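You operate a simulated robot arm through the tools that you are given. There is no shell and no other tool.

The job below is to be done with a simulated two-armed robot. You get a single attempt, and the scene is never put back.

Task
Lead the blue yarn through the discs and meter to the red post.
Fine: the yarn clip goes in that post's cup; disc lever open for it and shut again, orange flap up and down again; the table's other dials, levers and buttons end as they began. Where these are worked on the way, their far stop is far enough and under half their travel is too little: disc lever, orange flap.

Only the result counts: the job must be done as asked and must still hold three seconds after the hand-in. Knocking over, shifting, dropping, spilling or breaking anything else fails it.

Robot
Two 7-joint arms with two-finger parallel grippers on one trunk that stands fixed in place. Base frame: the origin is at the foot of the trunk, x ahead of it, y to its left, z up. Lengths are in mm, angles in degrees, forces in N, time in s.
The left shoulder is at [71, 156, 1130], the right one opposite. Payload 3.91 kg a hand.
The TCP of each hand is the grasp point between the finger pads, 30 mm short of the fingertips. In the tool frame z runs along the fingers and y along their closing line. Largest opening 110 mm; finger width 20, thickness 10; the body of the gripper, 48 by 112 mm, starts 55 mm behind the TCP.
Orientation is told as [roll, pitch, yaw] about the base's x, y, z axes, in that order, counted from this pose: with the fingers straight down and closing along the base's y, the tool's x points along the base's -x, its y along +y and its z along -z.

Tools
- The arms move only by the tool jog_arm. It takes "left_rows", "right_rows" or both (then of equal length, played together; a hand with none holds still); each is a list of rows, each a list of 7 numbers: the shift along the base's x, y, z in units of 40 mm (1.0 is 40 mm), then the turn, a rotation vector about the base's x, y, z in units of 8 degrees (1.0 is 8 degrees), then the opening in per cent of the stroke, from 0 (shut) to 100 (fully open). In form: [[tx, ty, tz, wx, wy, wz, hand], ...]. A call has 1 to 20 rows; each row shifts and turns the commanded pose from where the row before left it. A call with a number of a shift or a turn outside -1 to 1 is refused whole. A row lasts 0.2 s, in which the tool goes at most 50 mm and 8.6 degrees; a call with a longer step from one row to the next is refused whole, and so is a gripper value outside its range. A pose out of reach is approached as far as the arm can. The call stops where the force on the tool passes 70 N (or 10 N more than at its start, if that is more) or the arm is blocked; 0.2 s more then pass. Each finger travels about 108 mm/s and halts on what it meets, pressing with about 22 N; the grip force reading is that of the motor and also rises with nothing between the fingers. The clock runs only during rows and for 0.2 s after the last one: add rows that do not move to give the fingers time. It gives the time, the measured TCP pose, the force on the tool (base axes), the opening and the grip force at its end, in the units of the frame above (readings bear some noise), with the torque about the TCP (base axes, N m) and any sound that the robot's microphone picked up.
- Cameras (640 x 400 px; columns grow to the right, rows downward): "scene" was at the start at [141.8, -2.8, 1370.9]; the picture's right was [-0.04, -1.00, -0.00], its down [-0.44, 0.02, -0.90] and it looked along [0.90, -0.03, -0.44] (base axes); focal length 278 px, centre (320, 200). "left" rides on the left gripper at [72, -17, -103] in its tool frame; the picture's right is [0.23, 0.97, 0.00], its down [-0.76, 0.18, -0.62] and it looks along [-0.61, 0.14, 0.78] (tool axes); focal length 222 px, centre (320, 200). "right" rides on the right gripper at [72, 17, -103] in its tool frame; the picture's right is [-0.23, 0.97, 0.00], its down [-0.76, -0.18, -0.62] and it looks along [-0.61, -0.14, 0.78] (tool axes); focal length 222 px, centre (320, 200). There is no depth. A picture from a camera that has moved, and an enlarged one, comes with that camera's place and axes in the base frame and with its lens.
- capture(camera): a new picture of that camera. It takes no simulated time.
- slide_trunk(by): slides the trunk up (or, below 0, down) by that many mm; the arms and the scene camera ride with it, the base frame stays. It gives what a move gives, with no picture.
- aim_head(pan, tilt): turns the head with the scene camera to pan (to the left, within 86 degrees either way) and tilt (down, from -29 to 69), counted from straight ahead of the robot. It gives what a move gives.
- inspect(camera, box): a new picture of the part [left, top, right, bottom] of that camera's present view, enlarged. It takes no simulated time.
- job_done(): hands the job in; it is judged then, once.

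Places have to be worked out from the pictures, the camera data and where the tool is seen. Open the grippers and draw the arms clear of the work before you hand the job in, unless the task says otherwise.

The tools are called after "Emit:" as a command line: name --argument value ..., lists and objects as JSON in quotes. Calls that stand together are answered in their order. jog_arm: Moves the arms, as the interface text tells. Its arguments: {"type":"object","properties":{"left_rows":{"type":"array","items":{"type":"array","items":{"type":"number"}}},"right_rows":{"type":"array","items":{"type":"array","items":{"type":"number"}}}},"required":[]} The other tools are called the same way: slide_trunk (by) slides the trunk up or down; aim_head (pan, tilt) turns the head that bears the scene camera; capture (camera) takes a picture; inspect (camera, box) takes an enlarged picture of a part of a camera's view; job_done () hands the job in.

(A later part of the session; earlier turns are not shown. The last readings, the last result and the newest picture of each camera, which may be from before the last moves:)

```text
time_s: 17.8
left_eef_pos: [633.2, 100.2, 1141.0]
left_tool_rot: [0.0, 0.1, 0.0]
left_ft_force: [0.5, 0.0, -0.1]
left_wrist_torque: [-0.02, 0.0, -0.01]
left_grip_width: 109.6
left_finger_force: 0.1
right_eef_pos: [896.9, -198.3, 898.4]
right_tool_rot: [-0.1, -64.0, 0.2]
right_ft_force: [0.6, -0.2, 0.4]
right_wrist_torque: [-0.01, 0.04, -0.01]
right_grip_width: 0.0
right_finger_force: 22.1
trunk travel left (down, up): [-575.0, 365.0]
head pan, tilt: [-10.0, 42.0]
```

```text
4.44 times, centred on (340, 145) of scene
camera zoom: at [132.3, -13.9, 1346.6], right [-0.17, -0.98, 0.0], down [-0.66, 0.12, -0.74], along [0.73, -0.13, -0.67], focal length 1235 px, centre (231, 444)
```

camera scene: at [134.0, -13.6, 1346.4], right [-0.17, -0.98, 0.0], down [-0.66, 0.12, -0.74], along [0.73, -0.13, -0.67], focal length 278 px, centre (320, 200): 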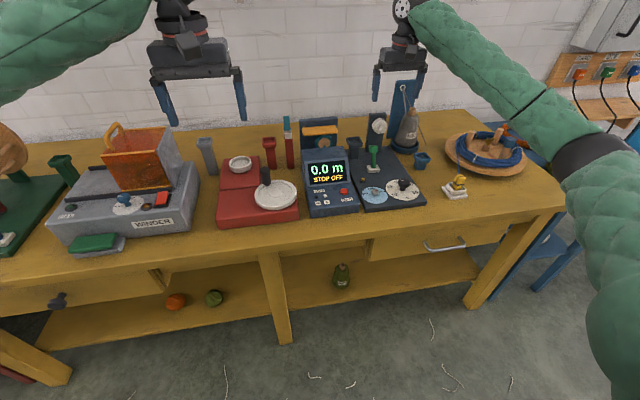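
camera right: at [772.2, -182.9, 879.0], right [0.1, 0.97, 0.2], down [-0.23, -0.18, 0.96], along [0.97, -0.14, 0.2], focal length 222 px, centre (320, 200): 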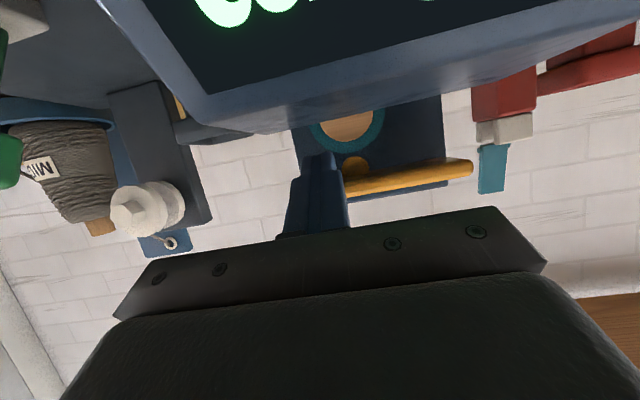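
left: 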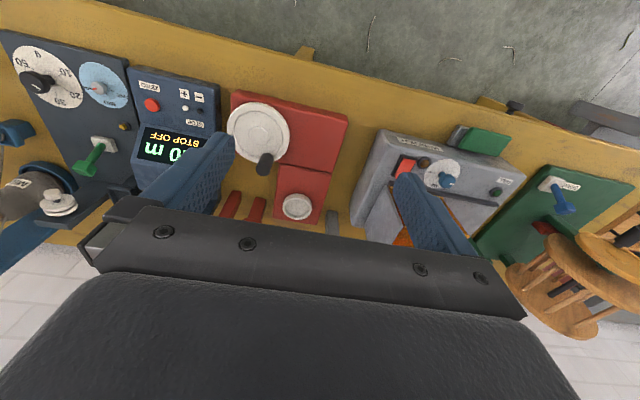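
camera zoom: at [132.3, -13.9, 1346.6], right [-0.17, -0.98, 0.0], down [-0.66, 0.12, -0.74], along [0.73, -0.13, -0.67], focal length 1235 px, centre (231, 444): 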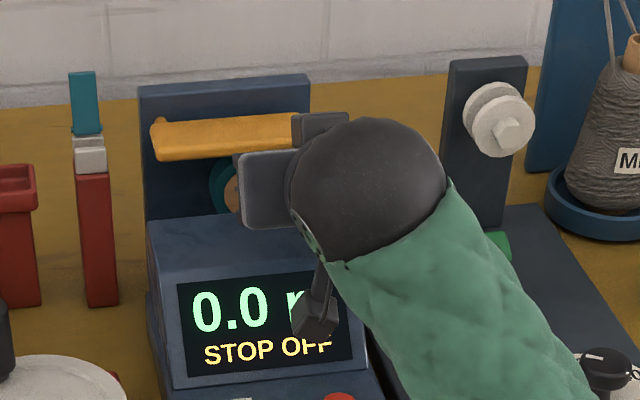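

The fingertips are just below the flap's right end (tips around z 894, underside about 906). I'll ease forward a little and lift, then check.

Emit:
jog_arm --right_rows '[[0.1, 0, 0, 0, 0, 0, 0], [0, 0, 0.3, 0, 0, 0, 0], [0, 0.02, 0.3, 0, 0, 0, 0]]'

Emit:
capture --camera "right"

Emit:
inspect --camera "scene" --box '[290, 100, 390, 190]'

```text
time_s: 18.6
left_eef_pos: [632.7, 99.9, 1142.3]
left_tool_rot: [-0.2, 0.1, 0.0]
left_ft_force: [-0.2, -0.5, -0.2]
left_wrist_torque: [0.01, 0.01, -0.02]
left_grip_width: 109.7
left_finger_force: 0.1
right_eef_pos: [901.2, -195.9, 922.5]
right_tool_rot: [-0.1, -64.1, 0.1]
right_ft_force: [0.6, 0.8, -0.1]
right_wrist_torque: [-0.04, 0.0, 0.03]
right_grip_width: 0.4
right_finger_force: 22.0
trunk travel left (down, up): [-575.0, 365.0]
head pan, tilt: [-10.0, 42.0]
```

```text
taken
camera right: at [775.7, -180.5, 903.8], right [0.1, 0.97, 0.2], down [-0.23, -0.18, 0.96], along [0.97, -0.14, 0.2], focal length 222 px, centre (320, 200)
```

right: 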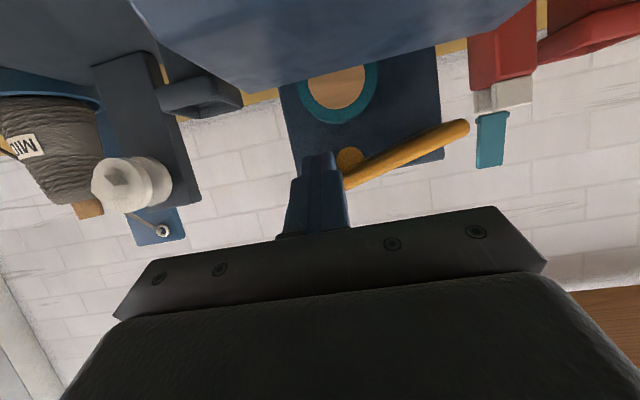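

```text
4.44 times, centred on (340, 145) of scene
camera zoom: at [132.6, -13.6, 1346.6], right [-0.17, -0.98, 0.0], down [-0.66, 0.12, -0.74], along [0.73, -0.13, -0.67], focal length 1235 px, centre (231, 444)
```

zoom: 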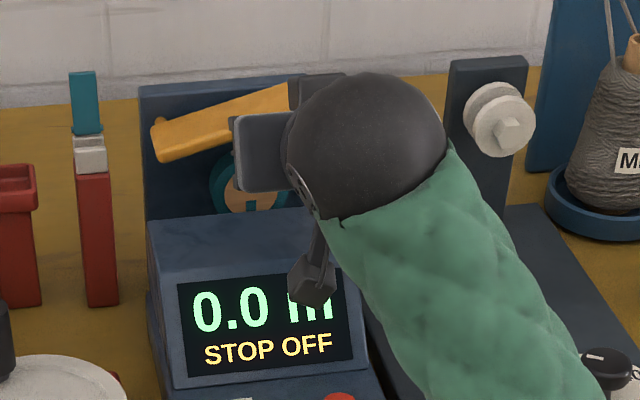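

The flap is swinging up with almost no force. I'll continue along its arc.

Emit:
jog_arm --right_rows '[[0, 0.16, 0.6, 0, 0, 0, 0], [0, 0.295, 0.44, 0, 0, 0, 0], [0, 0.4, 0.35, 0, 0, 0, 0]]'

Emit:
capture --camera "right"

Emit:
inspect --camera "scene" --box '[290, 80, 390, 170]'

```text
time_s: 19.4
left_eef_pos: [633.4, 99.0, 1140.3]
left_tool_rot: [0.0, 0.1, -0.1]
left_ft_force: [0.1, -0.9, 0.6]
left_wrist_torque: [-0.03, -0.02, -0.01]
left_grip_width: 110.0
left_finger_force: 0.1
right_eef_pos: [900.6, -165.1, 978.0]
right_tool_rot: [0.0, -63.8, 0.0]
right_ft_force: [-3.4, -5.3, -7.6]
right_wrist_torque: [-0.1, 0.18, -0.12]
right_grip_width: 0.0
right_finger_force: 22.1
trunk travel left (down, up): [-575.0, 365.0]
head pan, tilt: [-10.0, 42.0]
```

```text
taken
camera right: at [775.3, -148.9, 958.6], right [0.1, 0.97, 0.2], down [-0.22, -0.18, 0.96], along [0.97, -0.14, 0.2], focal length 222 px, centre (320, 200)
```

right: 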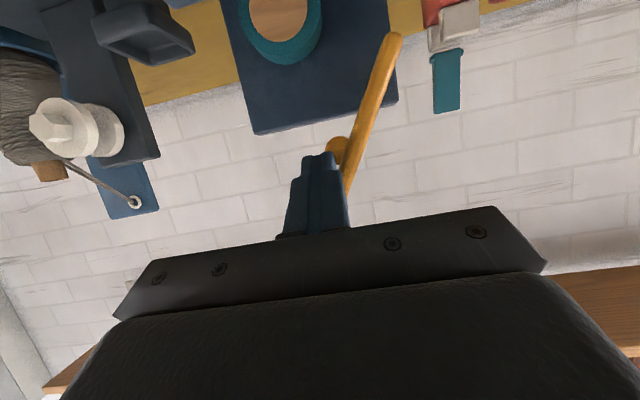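

```text
4.44 times, centred on (340, 125) of scene
camera zoom: at [133.1, -14.7, 1346.2], right [-0.17, -0.98, 0.0], down [-0.66, 0.12, -0.74], along [0.73, -0.13, -0.67], focal length 1235 px, centre (231, 533)
```

zoom: 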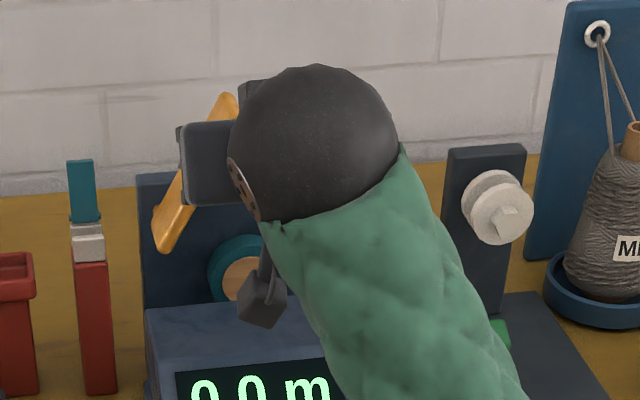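

The flap is past 60°. I'll push on toward vertical in smaller moves, watching for the stop.

Emit:
jog_arm --right_rows '[[0, 0.3, 0.15, 0, 0, 0, 0], [0, 0.3, 0.1, 0, 0, 0, 0]]'

Emit:
capture --camera "right"

```text
time_s: 19.9
left_eef_pos: [631.4, 99.6, 1142.8]
left_tool_rot: [0.1, 0.0, 0.2]
left_ft_force: [-1.0, 1.8, 0.3]
left_wrist_torque: [-0.02, 0.01, 0.03]
left_grip_width: 109.8
left_finger_force: 0.1
right_eef_pos: [900.7, -160.5, 978.4]
right_tool_rot: [-0.8, -63.1, -0.6]
right_ft_force: [-31.6, -60.9, -19.0]
right_wrist_torque: [-0.3, 0.53, -1.26]
right_grip_width: 0.0
right_finger_force: 22.3
trunk travel left (down, up): [-575.0, 365.0]
head pan, tilt: [-10.0, 42.0]
stopped in row 2 (right hand): the force on the tool passed its limit at 78 N (the readings are from after the stop); the commanded pose is now the measured one
```

```text
taken
camera right: at [775.9, -143.3, 961.8], right [0.12, 0.97, 0.2], down [-0.22, -0.17, 0.96], along [0.97, -0.16, 0.19], focal length 222 px, centre (320, 200)
```

right: 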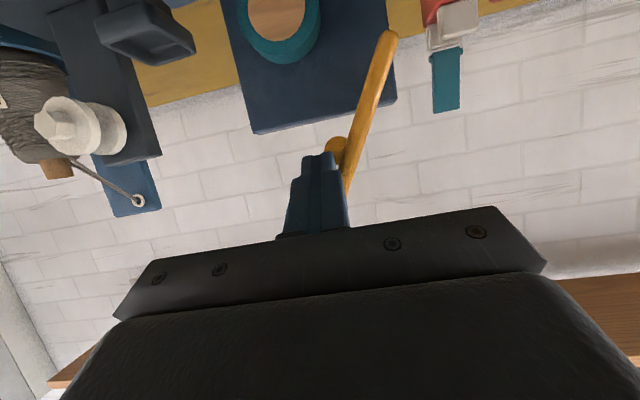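

That was the flap's stop, at roughly 65°. I'll ease the fingers off to the right and back, and see whether the flap stays up.

Emit:
jog_arm --right_rows '[[0, -0.15, 0, 0, 0, 0, 0], [0, -0.15, -0.1, 0, 0, 0, 0], [0, 0, 0, 0, 0, 0, 0]]'

Emit:
capture --camera "right"

```text
time_s: 20.7
left_eef_pos: [633.5, 100.4, 1140.4]
left_tool_rot: [0.0, 0.2, 0.1]
left_ft_force: [0.1, 1.0, -0.2]
left_wrist_torque: [0.04, 0.03, 0.02]
left_grip_width: 109.8
left_finger_force: 0.0
right_eef_pos: [900.9, -162.4, 978.2]
right_tool_rot: [-0.4, -63.6, 0.0]
right_ft_force: [-1.8, -16.9, -6.2]
right_wrist_torque: [-0.07, 0.16, -0.39]
right_grip_width: 0.0
right_finger_force: 22.1
trunk travel left (down, up): [-575.0, 365.0]
head pan, tilt: [-10.0, 42.0]
```

```text
taken
camera right: at [776.2, -147.6, 959.2], right [0.11, 0.97, 0.2], down [-0.22, -0.17, 0.96], along [0.97, -0.15, 0.2], focal length 222 px, centre (320, 200)
```

right: 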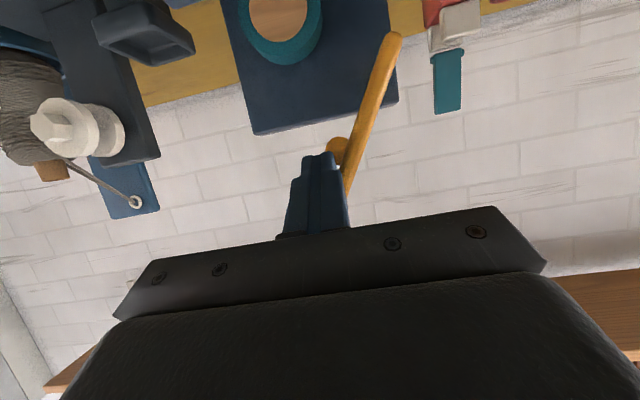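

Emit:
jog_arm --right_rows '[[0, -0.25, 0, 0, 0, 0, 0], [0, -0.25, 0, 0, 0, 0, 0], [0, 0, 0, 0, 0, 0, 0]]'

Emit:
capture --camera "right"

```text
time_s: 21.5
left_eef_pos: [632.3, 102.2, 1140.8]
left_tool_rot: [-0.1, 0.2, 0.2]
left_ft_force: [1.1, -0.1, -0.9]
left_wrist_torque: [0.02, 0.02, -0.03]
left_grip_width: 110.0
left_finger_force: 0.0
right_eef_pos: [902.0, -182.0, 975.5]
right_tool_rot: [-0.6, -63.5, 0.1]
right_ft_force: [0.9, 0.5, -0.3]
right_wrist_torque: [-0.01, 0.01, -0.01]
right_grip_width: 0.1
right_finger_force: 22.3
trunk travel left (down, up): [-575.0, 365.0]
head pan, tilt: [-10.0, 42.0]
```

```text
taken
camera right: at [775.8, -166.8, 958.7], right [0.11, 0.97, 0.2], down [-0.22, -0.17, 0.96], along [0.97, -0.15, 0.2], focal length 222 px, centre (320, 200)
```

right: 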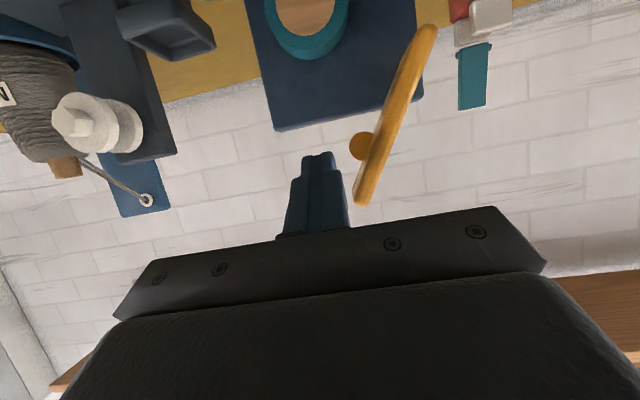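

The flap stays up on its own, leaning about 65°. I'll back the hand out, open it, return the tilt to -40°, and look closely at the red posts and the wheel.

Emit:
jog_arm --right_rows '[[-1, 0, 0.2, 0, 0, 0, 0], [-1, 0, 0.2, 0, 1, 0, 30], [0.1, 0.9, 0, 0, 1, 0, 60], [0.1, 0.9, -0.1, 0, 1, 0, 100], [0.1, 0.9, -0.1, 0, 0, 0, 100], [0.1, 0.85, -0.1, 0, 0, 0, 100]]'

Emit:
capture --camera "right"

Emit:
inspect --camera "right" --box '[240, 60, 420, 200]'

Emit:
inspect --camera "scene" --box '[340, 100, 420, 170]'

```text
time_s: 22.9
left_eef_pos: [632.3, 102.7, 1140.5]
left_tool_rot: [0.0, 0.2, 0.1]
left_ft_force: [0.5, 0.0, 0.1]
left_wrist_torque: [-0.04, 0.04, -0.01]
left_grip_width: 110.0
left_finger_force: 0.1
right_eef_pos: [836.9, -42.4, 980.5]
right_tool_rot: [-0.7, -39.4, -0.1]
right_ft_force: [0.0, -0.1, 0.1]
right_wrist_torque: [-0.02, 0.01, 0.0]
right_grip_width: 110.1
right_finger_force: 0.1
trunk travel left (down, up): [-575.0, 365.0]
head pan, tilt: [-10.0, 42.0]
```

```text
taken
camera right: at [715.3, -25.1, 1014.8], right [0.18, 0.97, 0.14], down [0.19, -0.17, 0.97], along [0.96, -0.15, -0.22], focal length 222 px, centre (320, 200)
```

right: 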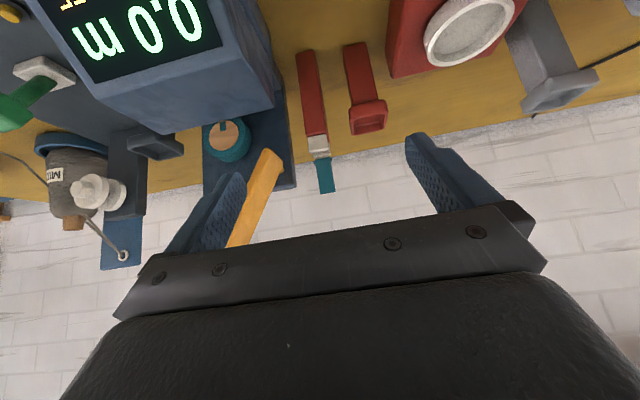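

```text
2.86 times, centred on (330, 130) of right
camera zoom: at [715.3, -25.1, 1014.8], right [0.18, 0.97, 0.14], down [0.19, -0.17, 0.97], along [0.96, -0.15, -0.22], focal length 635 px, centre (291, 400)
```

zoom: 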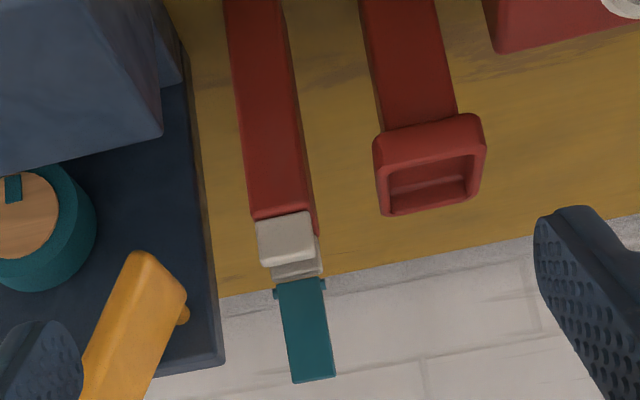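

```text
5.71 times, centred on (380, 135) of scene
camera zoom: at [132.6, -13.0, 1346.6], right [-0.17, -0.98, 0.0], down [-0.66, 0.12, -0.74], along [0.73, -0.13, -0.67], focal length 1588 px, centre (-23, 571)
```

zoom: 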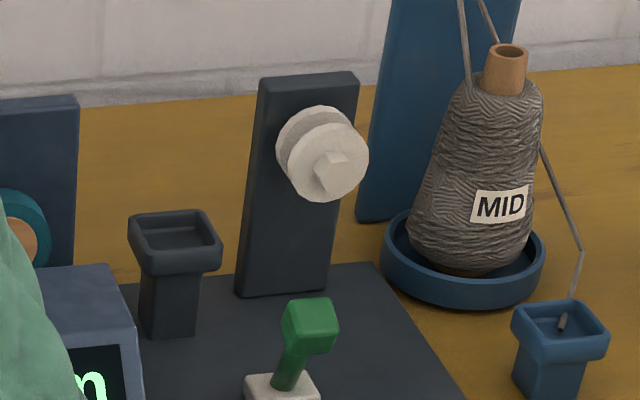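

The tall red post between the meter and the cup carries two white blocks with a slot (z≈890–908) and an upright teal lid. I'll leave it untouched. Next I'll take the open hand over to the yellow clip and look at it closely before grasping.

Emit:
jog_arm --right_rows '[[-0.346, -0.985, 0.1, 0.0875, -0.07, 0, 100], [-0.346, -0.985, 0, 0, 0, 0, 100], [-0.346, -0.985, 0, 0, 0, 0, 100], [-0.346, -0.985, 0, 0, 0, 0, 100], [-0.346, -0.985, 0, 0, 0, 0, 100], [-0.346, -0.985, 0, 0, 0, 0, 100], [-0.346, -0.985, 0, 0, 0, 0, 100], [-0.346, -0.985, 0, 0, 0, 0, 100], [-0.346, -0.985, -0.2, 0, 0, 0, 90], [-0.346, -0.985, -0.3, 0, 0, 0, 80], [-0.346, -0.985, -0.4, 0, 0, 0, 70], [-0.346, -0.985, -0.5, 0, 0, 0, 60], [-0.346, -0.985, -0.5, 0, 0, 0, 60], [0, 0, 0, 0, 0, 0, 60]]'

Emit:
capture --camera "right"

Emit:
inspect --camera "right" --box '[250, 60, 390, 200]'

Emit:
capture --camera "scene"

```text
time_s: 25.9
left_eef_pos: [632.6, 101.5, 1140.8]
left_tool_rot: [-0.1, 0.1, 0.1]
left_ft_force: [-0.9, -0.9, -1.1]
left_wrist_torque: [0.0, 0.0, -0.01]
left_grip_width: 110.0
left_finger_force: 0.1
right_eef_pos: [659.2, -554.3, 914.1]
right_tool_rot: [0.3, -40.0, -0.7]
right_ft_force: [0.1, 0.2, -0.1]
right_wrist_torque: [0.01, 0.01, 0.0]
right_grip_width: 66.0
right_finger_force: 0.1
trunk travel left (down, up): [-575.0, 365.0]
head pan, tilt: [-10.0, 42.0]
```

```text
taken
camera right: at [536.3, -538.3, 946.7], right [0.18, 0.97, 0.15], down [0.18, -0.18, 0.97], along [0.97, -0.15, -0.21], focal length 222 px, centre (320, 200)
```

right: 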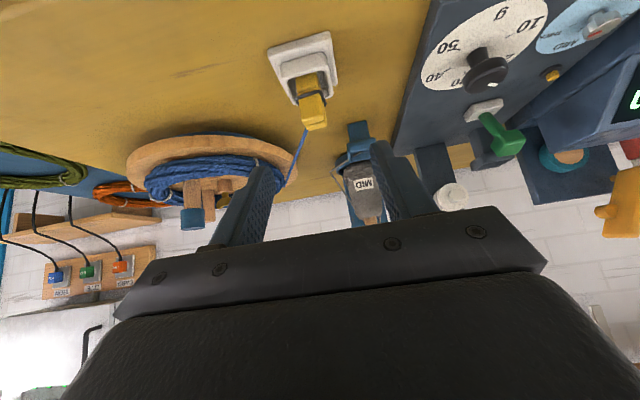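

```text
2.86 times, centred on (320, 130) of right
camera zoom: at [536.3, -538.3, 946.7], right [0.18, 0.97, 0.15], down [0.18, -0.18, 0.97], along [0.97, -0.15, -0.21], focal length 635 px, centre (320, 400)
```

zoom: 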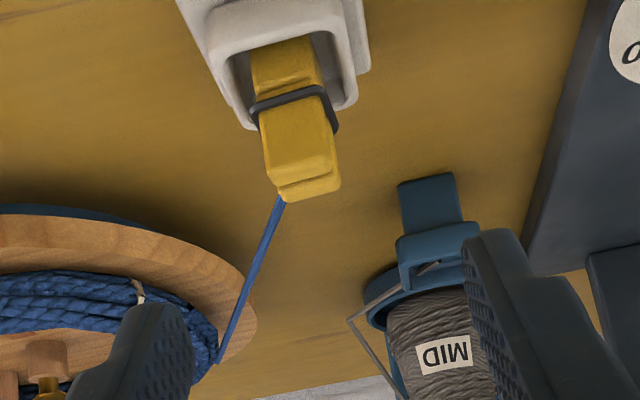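

```text
taken
camera scene: at [132.9, -13.4, 1346.6], right [-0.17, -0.98, 0.0], down [-0.66, 0.12, -0.74], along [0.73, -0.13, -0.67], focal length 278 px, centre (320, 200)
```

scene: 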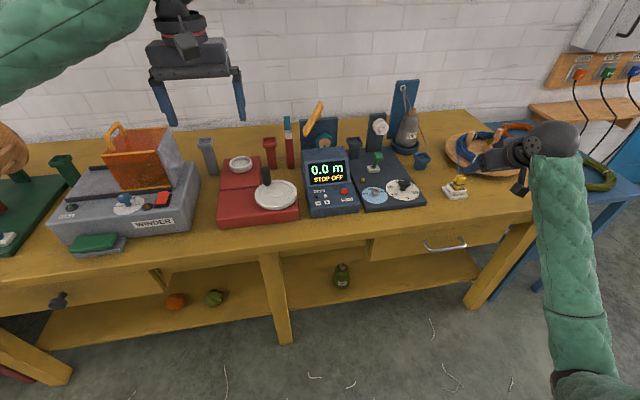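

Comparing the wrist view with the scene views puts the clip's plate lower than I first thought (z≈760). That puts the clip at about [729,-561], with its top near z 832. I'll move closer for a refined look.

Emit:
jog_arm --right_rows '[[0.39, -0.085, -0.54, -0.04, 0, 0.0875, 60], [0.39, -0.085, -0.54, 0, 0, 0, 50], [0, 0, 0, 0, 0, 0, 50]]'

Emit:
inspect --camera "right" --box '[220, 20, 420, 220]'

Emit:
inspect --camera "scene" --box '[420, 130, 520, 210]'

```text
time_s: 26.7
left_eef_pos: [631.3, 101.8, 1142.6]
left_tool_rot: [-0.1, 0.2, 0.1]
left_ft_force: [-0.5, 0.7, -0.1]
left_wrist_torque: [0.0, 0.02, 0.01]
left_grip_width: 110.0
left_finger_force: 0.1
right_eef_pos: [688.4, -561.2, 865.8]
right_tool_rot: [-0.2, -40.0, 0.3]
right_ft_force: [-0.3, 0.0, -0.1]
right_wrist_torque: [-0.02, 0.0, 0.0]
right_grip_width: 55.0
right_finger_force: 0.1
trunk travel left (down, up): [-575.0, 365.0]
head pan, tilt: [-10.0, 42.0]
```

```text
2.00 times, centred on (320, 120) of right
camera zoom: at [566.4, -546.7, 899.8], right [0.17, 0.97, 0.14], down [0.18, -0.17, 0.97], along [0.97, -0.14, -0.21], focal length 444 px, centre (320, 360)
```

zoom: 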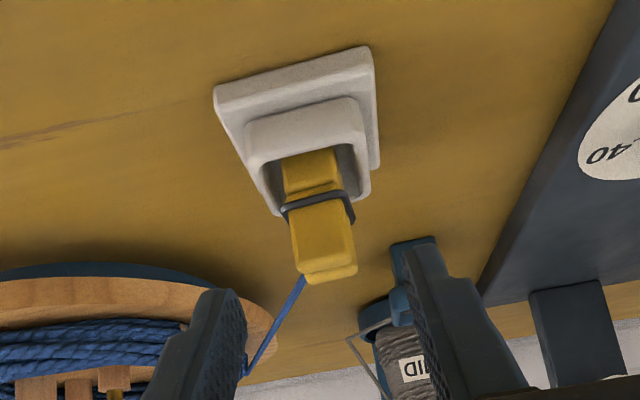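

```text
5.00 times, centred on (470, 170) of scene
camera zoom: at [132.3, -13.9, 1346.6], right [-0.17, -0.98, 0.0], down [-0.66, 0.12, -0.74], along [0.73, -0.13, -0.67], focal length 1389 px, centre (-430, 350)
```

zoom: 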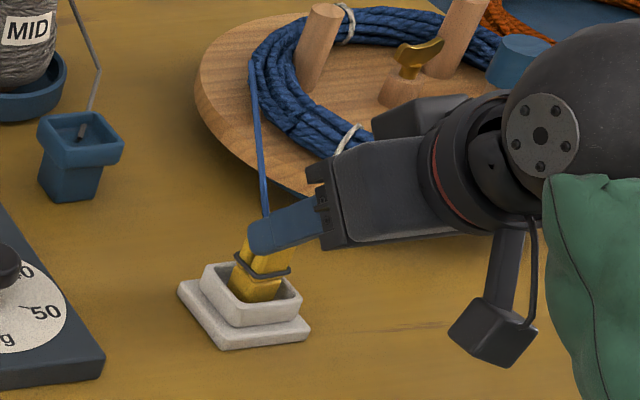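

The clip measures about 22×22 mm and is centred near [732,-560], with its top at z≈832. Its yarn is fixed at the top of its back (+x) face. I'll move the open pads around it at z≈825, keeping the tips above the cup rim.

Emit:
jog_arm --right_rows '[[0.4, 0.01, -0.4, 0.025, 0, -0.037, 50], [0.4, 0.01, -0.4, 0, 0, 0, 50], [0.2, 0, -0.2, 0, 0, 0, 50], [0, 0, 0, 0, 0, 0, 50]]'

Emit:
inspect --camera "right" --box '[220, 40, 420, 240]'

Emit:
inspect --camera "scene" --box '[420, 140, 500, 210]'

```text
time_s: 27.7
left_eef_pos: [633.1, 102.2, 1141.0]
left_tool_rot: [0.0, 0.2, 0.1]
left_ft_force: [0.9, 0.1, 0.2]
left_wrist_torque: [0.0, -0.02, 0.01]
left_grip_width: 110.0
left_finger_force: 0.1
right_eef_pos: [729.3, -560.7, 825.6]
right_tool_rot: [0.1, -40.0, -0.2]
right_ft_force: [0.1, -0.3, -0.1]
right_wrist_torque: [-0.04, 0.02, 0.02]
right_grip_width: 55.3
right_finger_force: 0.1
trunk travel left (down, up): [-575.0, 365.0]
head pan, tilt: [-10.0, 42.0]
```

```text
2.00 times, centred on (320, 140) of right
camera zoom: at [606.7, -544.7, 859.0], right [0.17, 0.97, 0.15], down [0.18, -0.18, 0.97], along [0.97, -0.14, -0.21], focal length 444 px, centre (320, 320)
```

zoom: 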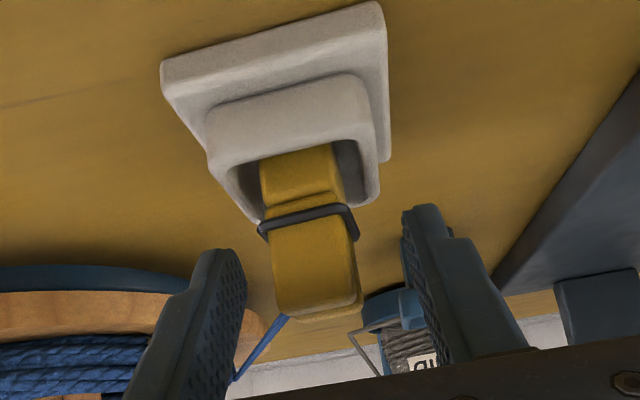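

```text
5.71 times, centred on (460, 175) of scene
camera zoom: at [132.3, -14.0, 1346.6], right [-0.17, -0.98, 0.0], down [-0.66, 0.12, -0.74], along [0.73, -0.13, -0.67], focal length 1588 px, centre (-480, 343)
```

zoom: 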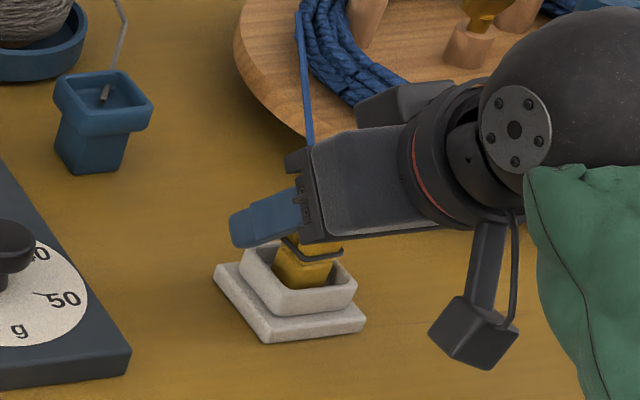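

The clip's head is between the pads and the fingertips are just above the cup rim. Closing now.

Emit:
jog_arm --right_rows '[[0, 0, 0, 0, 0, 0, 12], [0, 0, 0, 0, 0, 0, 12], [0, 0, 0, 0, 0, 0, 12]]'

Emit:
inspect --camera "right" --box '[220, 40, 420, 240]'

```text
time_s: 28.5
left_eef_pos: [632.4, 102.7, 1142.0]
left_tool_rot: [0.1, 0.2, 0.1]
left_ft_force: [-0.1, 0.0, -0.3]
left_wrist_torque: [0.01, 0.03, 0.01]
left_grip_width: 110.3
left_finger_force: 0.0
right_eef_pos: [729.3, -560.0, 825.7]
right_tool_rot: [0.1, -39.9, 0.0]
right_ft_force: [-0.8, 0.3, -0.9]
right_wrist_torque: [0.0, -0.03, 0.01]
right_grip_width: 21.1
right_finger_force: 21.7
trunk travel left (down, up): [-575.0, 365.0]
head pan, tilt: [-10.0, 42.0]
```

```text
2.00 times, centred on (320, 140) of right
camera zoom: at [606.6, -544.7, 859.1], right [0.17, 0.97, 0.15], down [0.18, -0.18, 0.97], along [0.97, -0.14, -0.21], focal length 444 px, centre (320, 320)
```

zoom: 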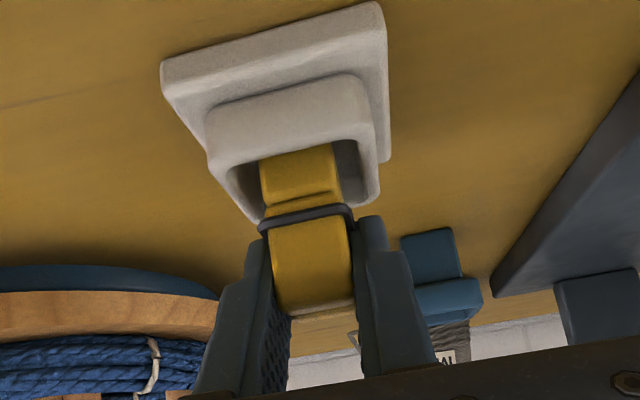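

The clip is gripped at 21.1 mm. I'll lift it straight out of the cup and check the hold and how the yarn behaves.

Emit:
jog_arm --right_rows '[[0, 0, 0.3, 0, 0, 0, 12], [0, 0, 0.5, 0, 0, 0, 12], [0, 0, 0.8, 0, 0, 0, 12], [0, 0, 0.8, 0, 0, 0, 12]]'

Emit:
capture --camera "right"

Emit:
inspect --camera "scene" --box '[400, 100, 540, 210]'

```text
time_s: 29.5
left_eef_pos: [632.2, 102.6, 1141.3]
left_tool_rot: [-0.1, 0.0, 0.1]
left_ft_force: [0.0, 0.6, 0.4]
left_wrist_torque: [0.0, 0.01, 0.0]
left_grip_width: 109.8
left_finger_force: 0.1
right_eef_pos: [729.7, -560.4, 921.8]
right_tool_rot: [0.2, -40.0, -0.1]
right_ft_force: [-0.3, 1.2, -0.6]
right_wrist_torque: [0.01, -0.02, 0.01]
right_grip_width: 20.8
right_finger_force: 21.8
trunk travel left (down, up): [-575.0, 365.0]
head pan, tilt: [-10.0, 42.0]
```

```text
taken
camera right: at [607.4, -544.5, 954.5], right [0.17, 0.97, 0.15], down [0.18, -0.18, 0.97], along [0.97, -0.14, -0.21], focal length 222 px, centre (320, 200)
```

right: 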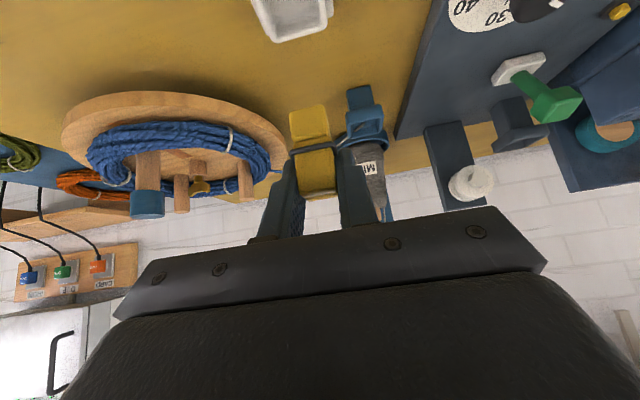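

```text
3.64 times, centred on (470, 155) of scene
camera zoom: at [132.2, -13.8, 1346.5], right [-0.17, -0.98, 0.0], down [-0.66, 0.12, -0.74], along [0.73, -0.13, -0.67], focal length 1010 px, centre (-226, 364)
```

zoom: 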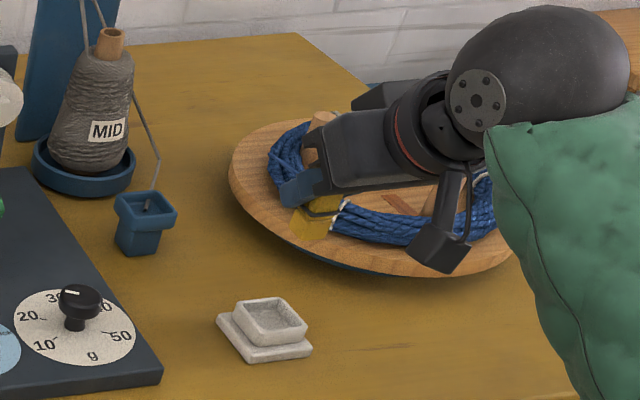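

The clip came out cleanly and the white cup stayed in place. It hangs from about 48 mm below the TCP to 6 mm above it. I'll carry it high to the left, in front of the discs.

Emit:
jog_arm --right_rows '[[0.083, 0.917, 0.567, 0, 0, 0, 12], [0.083, 0.917, 0.567, 0, 0, 0, 12], [0.083, 0.917, 0.567, 0, 0, 0, 12], [0.375, 0.9375, 0.0625, 0, 0, 0, 12], [0.375, 0.9375, 0.0625, 0, 0, 0, 12], [0.375, 0.9375, 0.0625, 0, 0, 0, 12], [0.375, 0.9375, 0.0625, 0, 0, 0, 12], [0, 0, 0, 0, 0, 0, 12]]'

Emit:
capture --camera "right"

Emit:
inspect --camera "scene" --box '[340, 50, 540, 200]'

```text
time_s: 31.3
left_eef_pos: [632.7, 101.1, 1141.7]
left_tool_rot: [0.0, 0.0, 0.1]
left_ft_force: [0.0, -0.7, 0.0]
left_wrist_torque: [0.01, 0.0, 0.0]
left_grip_width: 110.2
left_finger_force: 0.2
right_eef_pos: [799.2, -300.3, 1000.1]
right_tool_rot: [0.1, -40.1, -0.1]
right_ft_force: [0.1, 0.5, 0.2]
right_wrist_torque: [-0.01, -0.01, 0.01]
right_grip_width: 20.9
right_finger_force: 21.5
trunk travel left (down, up): [-575.0, 365.0]
head pan, tilt: [-10.0, 42.0]
```

```text
taken
camera right: at [677.1, -285.4, 1033.4], right [0.17, 0.97, 0.15], down [0.18, -0.18, 0.97], along [0.97, -0.14, -0.21], focal length 222 px, centre (320, 200)
```

right: 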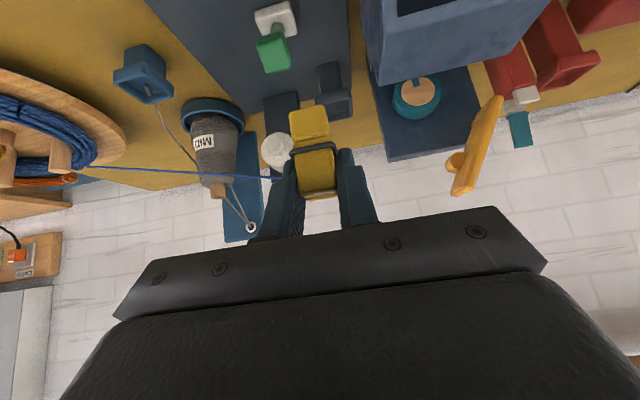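

```text
2.67 times, centred on (440, 125) of scene
camera zoom: at [132.0, -14.7, 1346.7], right [-0.17, -0.98, 0.0], down [-0.66, 0.12, -0.74], along [0.73, -0.13, -0.67], focal length 741 px, centre (0, 400)
```

zoom: 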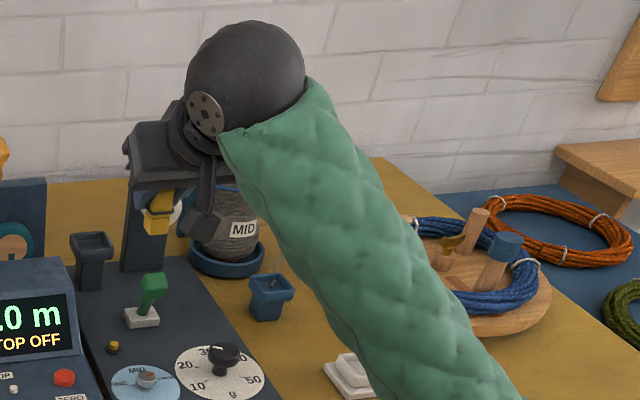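

The yarn runs straight and taut from the swift to the clip. I'll move forward so it passes above the disc gap, with the clip to the left of the discs and the yarn higher than the disc tops.

Emit:
jog_arm --right_rows '[[0.955, 0.0625, -0.05, 0, 0, 0, 12], [0.955, 0.0625, -0.05, 0, 0, 0, 12], [0.955, 0.0625, -0.05, 0, 0, 0, 12], [0.9, 0.0625, -0.05, 0, 0, 0, 12], [0, 0, 0, 0, 0, 0, 12]]'

Emit:
capture --camera "right"

Emit:
inspect --camera "scene" --box '[340, 60, 480, 160]'

Emit:
inspect --camera "right" --box '[60, 80, 340, 260]'

```text
time_s: 32.5
left_eef_pos: [633.2, 101.9, 1142.3]
left_tool_rot: [-0.1, 0.1, 0.1]
left_ft_force: [-0.7, 0.3, -0.8]
left_wrist_torque: [0.02, -0.04, -0.03]
left_grip_width: 109.8
left_finger_force: 0.2
right_eef_pos: [948.9, -290.4, 990.7]
right_tool_rot: [0.1, -40.1, -0.1]
right_ft_force: [-0.6, -0.7, 0.2]
right_wrist_torque: [0.01, 0.01, -0.02]
right_grip_width: 21.0
right_finger_force: 21.9
trunk travel left (down, up): [-575.0, 365.0]
head pan, tilt: [-10.0, 42.0]
```

```text
taken
camera right: at [827.0, -275.3, 1024.4], right [0.17, 0.97, 0.15], down [0.18, -0.18, 0.97], along [0.97, -0.14, -0.21], focal length 222 px, centre (320, 200)
```

right: 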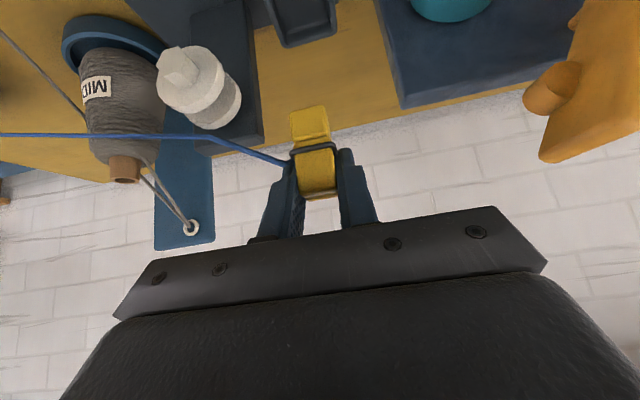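

```text
4.00 times, centred on (410, 110) of scene
camera zoom: at [132.0, -14.3, 1346.7], right [-0.17, -0.98, 0.0], down [-0.66, 0.12, -0.74], along [0.73, -0.13, -0.67], focal length 1111 px, centre (-40, 560)
```

zoom: 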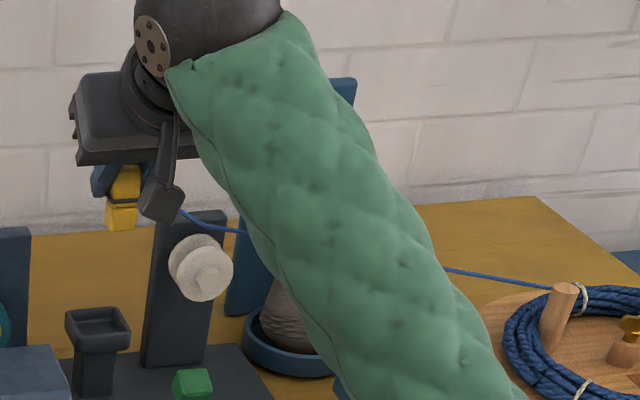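

```text
2.22 times, centred on (200, 170) of right
camera zoom: at [827.0, -275.3, 1024.4], right [0.17, 0.97, 0.15], down [0.18, -0.18, 0.97], along [0.97, -0.14, -0.21], focal length 494 px, centre (587, 267)
```

zoom: 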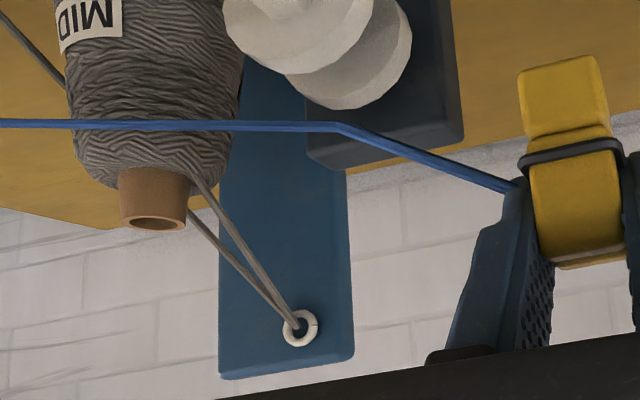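

The yarn now bends at about [953,-365,937], right above the middle of the open disc gap. I'll lower the clip left of the discs so the yarn drops down between them, staying above the dark cup (top z≈876).

Emit:
jog_arm --right_rows '[[0, 0, -0.5, 0, 0, 0, 12], [0, 0, -0.5, 0, 0, 0, 12], [0, 0, -0.3, 0, 0, 0, 12], [0, 0, 0, 0, 0, 0, 12]]'

Emit:
inspect --camera "right" --box '[60, 60, 340, 240]'

Emit:
inspect --camera "scene" --box '[350, 90, 420, 150]'

```text
time_s: 33.5
left_eef_pos: [631.6, 101.9, 1140.3]
left_tool_rot: [0.0, 0.2, 0.1]
left_ft_force: [-1.2, -0.3, 0.1]
left_wrist_torque: [0.01, -0.02, -0.04]
left_grip_width: 109.8
left_finger_force: 0.1
right_eef_pos: [950.2, -292.0, 939.0]
right_tool_rot: [0.1, -40.1, -0.1]
right_ft_force: [0.0, 0.2, -0.2]
right_wrist_torque: [0.02, -0.02, -0.01]
right_grip_width: 21.1
right_finger_force: 21.8
trunk travel left (down, up): [-575.0, 365.0]
head pan, tilt: [-10.0, 42.0]
```

```text
2.22 times, centred on (200, 150) of right
camera zoom: at [827.3, -275.8, 972.1], right [0.17, 0.97, 0.15], down [0.18, -0.18, 0.97], along [0.97, -0.14, -0.21], focal length 494 px, centre (587, 311)
```

zoom: 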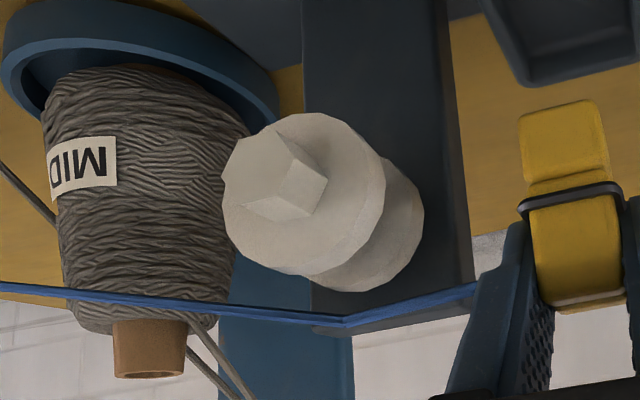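

```text
6.67 times, centred on (385, 120) of scene
camera zoom: at [132.6, -13.8, 1346.6], right [-0.17, -0.98, 0.0], down [-0.66, 0.12, -0.74], along [0.73, -0.13, -0.67], focal length 1852 px, centre (-113, 733)
```

zoom: 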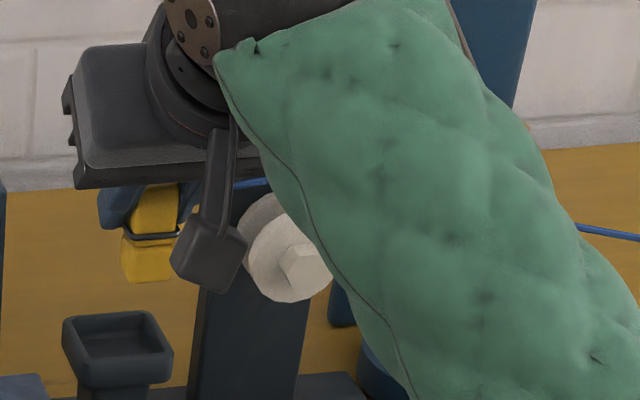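

The bend stays at about [953,-365,935], just above the discs, so the yarn may only be caught at the mouth of the gap. I'll bring the clip slightly right, into the free space between discs and dark cup, and lower further to pull it down into the gap.

Emit:
jog_arm --right_rows '[[0, -0.3, 0, 0, 0, 0, 12], [0, -0.3, 0, 0, 0, 0, 12], [0, 0, -0.3, 0, 0, 0, 12], [0, 0, -0.3, 0, 0, 0, 12], [0, 0, 0, 0, 0, 0, 12]]'

Emit:
inspect --camera "right" --box '[80, 80, 360, 260]'

Emit:
inspect --camera "scene" --box '[350, 90, 420, 150]'

```text
time_s: 34.7
left_eef_pos: [632.0, 102.1, 1141.1]
left_tool_rot: [-0.1, 0.1, 0.1]
left_ft_force: [-0.3, 0.0, 0.3]
left_wrist_torque: [0.01, 0.01, 0.04]
left_grip_width: 110.0
left_finger_force: 0.0
right_eef_pos: [949.5, -314.9, 916.0]
right_tool_rot: [0.1, -40.0, -0.1]
right_ft_force: [-0.2, 0.1, -0.7]
right_wrist_torque: [0.0, 0.01, 0.01]
right_grip_width: 21.2
right_finger_force: 22.2
trunk travel left (down, up): [-575.0, 365.0]
head pan, tilt: [-10.0, 42.0]
```

```text
2.22 times, centred on (220, 170) of right
camera zoom: at [826.8, -299.3, 949.0], right [0.17, 0.97, 0.15], down [0.18, -0.18, 0.97], along [0.97, -0.14, -0.21], focal length 494 px, centre (542, 267)
```

zoom: 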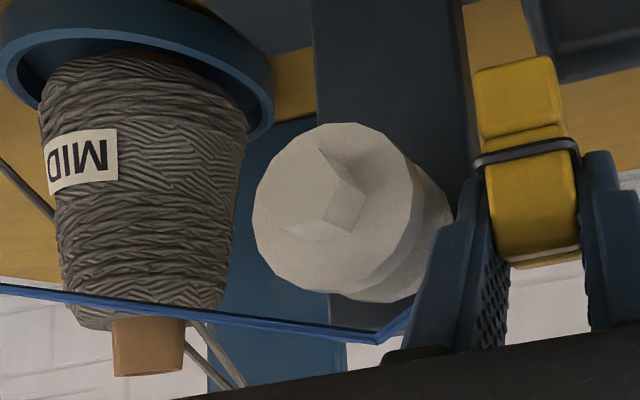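

```text
6.67 times, centred on (385, 120) of scene
camera zoom: at [132.6, -13.9, 1346.6], right [-0.17, -0.98, 0.0], down [-0.66, 0.12, -0.74], along [0.73, -0.13, -0.67], focal length 1852 px, centre (-113, 733)
```

zoom: 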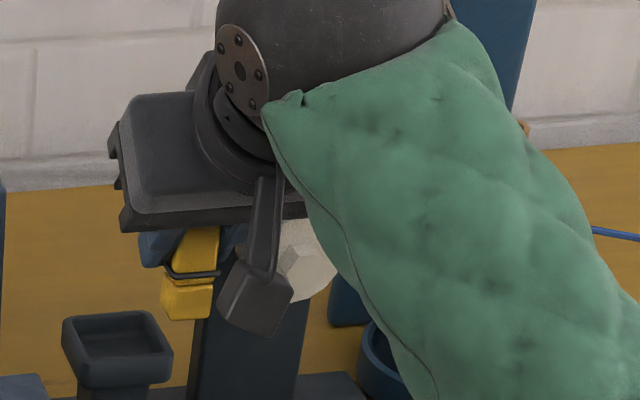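

The bend still sits at the same point even with the clip low, so I want an unobstructed look. I'll raise slightly, shift the clip left and back, and view the discs with the scene camera.

Emit:
jog_arm --right_rows '[[0, 0, 0.4, 0, 0, 0, 12], [0, 0.2, 0.4, 0, 0, 0, 12], [-0.4, 0.6, 0.1, 0, 0, 0, 12], [-0.5, 0.8, 0, 0, 0, 0, 12], [-0.5, 0.8, 0, 0, 0, 0, 12], [0, 0, 0, 0, 0, 0, 12]]'

Emit:
inspect --camera "scene" --box '[340, 90, 460, 170]'

Emit:
capture --camera "right"

```text
time_s: 36.1
left_eef_pos: [632.5, 101.1, 1141.0]
left_tool_rot: [0.1, 0.1, 0.1]
left_ft_force: [0.2, -0.1, -0.5]
left_wrist_torque: [0.05, -0.01, 0.0]
left_grip_width: 109.8
left_finger_force: 0.0
right_eef_pos: [893.8, -218.2, 950.4]
right_tool_rot: [0.2, -40.0, 0.0]
right_ft_force: [-0.4, 0.5, 0.9]
right_wrist_torque: [0.0, -0.01, 0.01]
right_grip_width: 20.9
right_finger_force: 22.2
trunk travel left (down, up): [-575.0, 365.0]
head pan, tilt: [-10.0, 42.0]
```

```text
5.00 times, centred on (400, 130) of scene
camera zoom: at [132.7, -14.5, 1346.6], right [-0.17, -0.98, 0.0], down [-0.66, 0.12, -0.74], along [0.73, -0.13, -0.67], focal length 1389 px, centre (-80, 550)
```

zoom: 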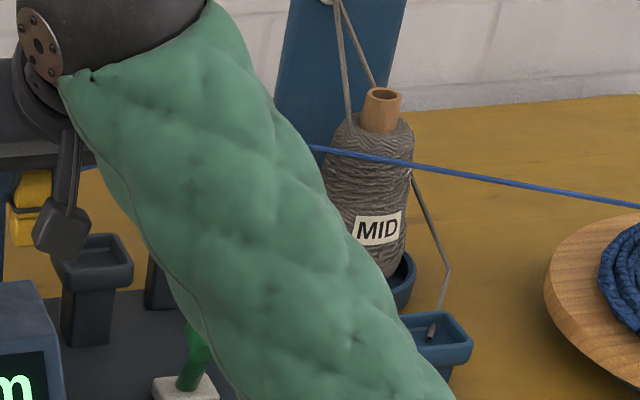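

```text
taken
camera right: at [771.7, -203.4, 984.5], right [0.17, 0.97, 0.15], down [0.18, -0.18, 0.97], along [0.97, -0.14, -0.21], focal length 222 px, centre (320, 200)
```

right: 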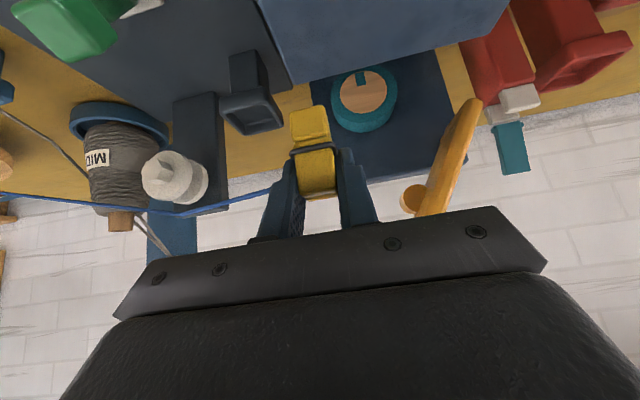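

Emit:
inspect --camera "right" --box '[120, 130, 300, 240]'

Emit:
aim_head --pan -20 --tilt 26

Emit:
capture --camera "scene"

```text
3.56 times, centred on (210, 185) of right
camera zoom: at [771.7, -203.4, 984.5], right [0.17, 0.97, 0.15], down [0.18, -0.18, 0.97], along [0.97, -0.14, -0.21], focal length 790 px, centre (711, 253)
```

zoom: 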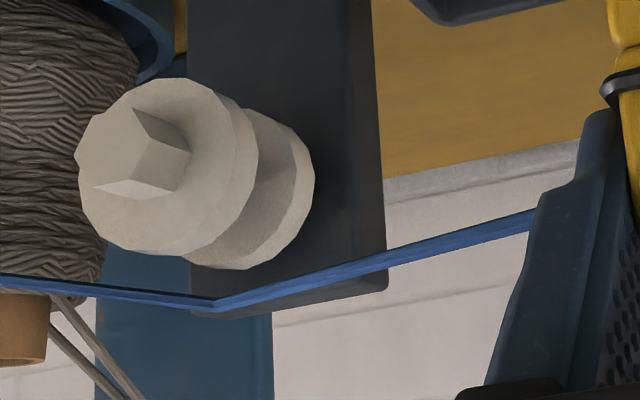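

```text
time_s: 36.9
left_eef_pos: [633.0, 102.1, 1141.4]
left_tool_rot: [-0.1, 0.1, 0.1]
left_ft_force: [-0.1, -0.3, 0.1]
left_wrist_torque: [0.01, 0.0, 0.01]
left_grip_width: 110.0
left_finger_force: 0.0
right_eef_pos: [893.1, -218.8, 951.3]
right_tool_rot: [0.2, -40.0, -0.1]
right_ft_force: [0.3, 0.1, 0.0]
right_wrist_torque: [-0.04, -0.01, -0.02]
right_grip_width: 21.0
right_finger_force: 21.8
trunk travel left (down, up): [-575.0, 365.0]
head pan, tilt: [-20.0, 26.0]
```

```text
taken
camera scene: at [136.6, -30.8, 1371.2], right [-0.34, -0.94, 0.0], down [-0.41, 0.15, -0.9], along [0.84, -0.31, -0.44], focal length 278 px, centre (320, 200)
```

scene: 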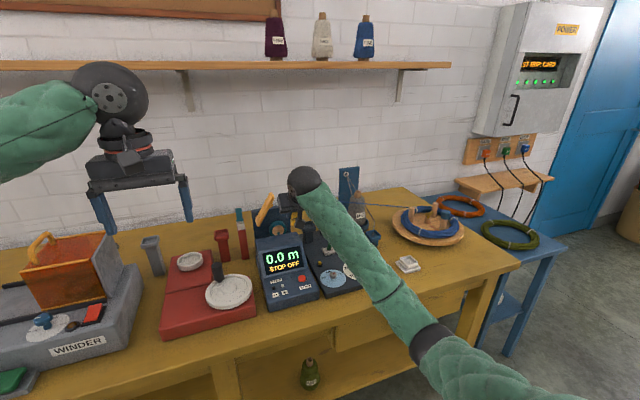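

Emit:
inspect --camera "scene" --box '[240, 160, 400, 260]'

Emit:
inspect --camera "scene" --box '[360, 170, 480, 260]'

```text
4.00 times, centred on (320, 210) of scene
camera zoom: at [136.6, -30.8, 1371.2], right [-0.34, -0.94, 0.0], down [-0.41, 0.15, -0.9], along [0.84, -0.31, -0.44], focal length 1111 px, centre (320, 160)
```

zoom: 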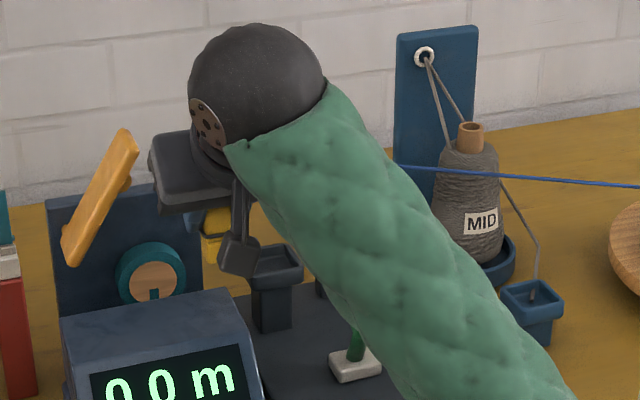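

```text
4.44 times, centred on (420, 215) of scene
camera zoom: at [136.6, -30.8, 1371.2], right [-0.34, -0.94, 0.0], down [-0.41, 0.15, -0.9], along [0.84, -0.31, -0.44], focal length 1235 px, centre (-124, 133)
```

zoom: 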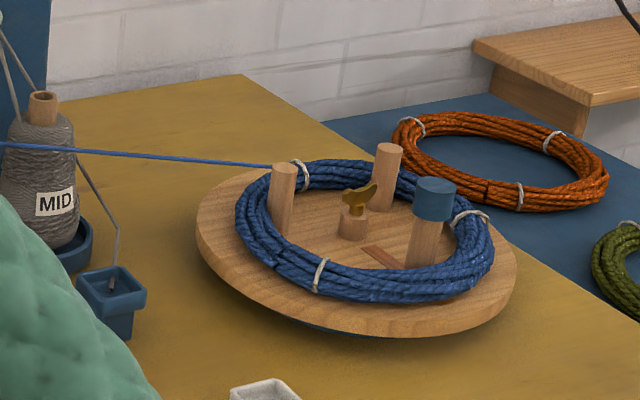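

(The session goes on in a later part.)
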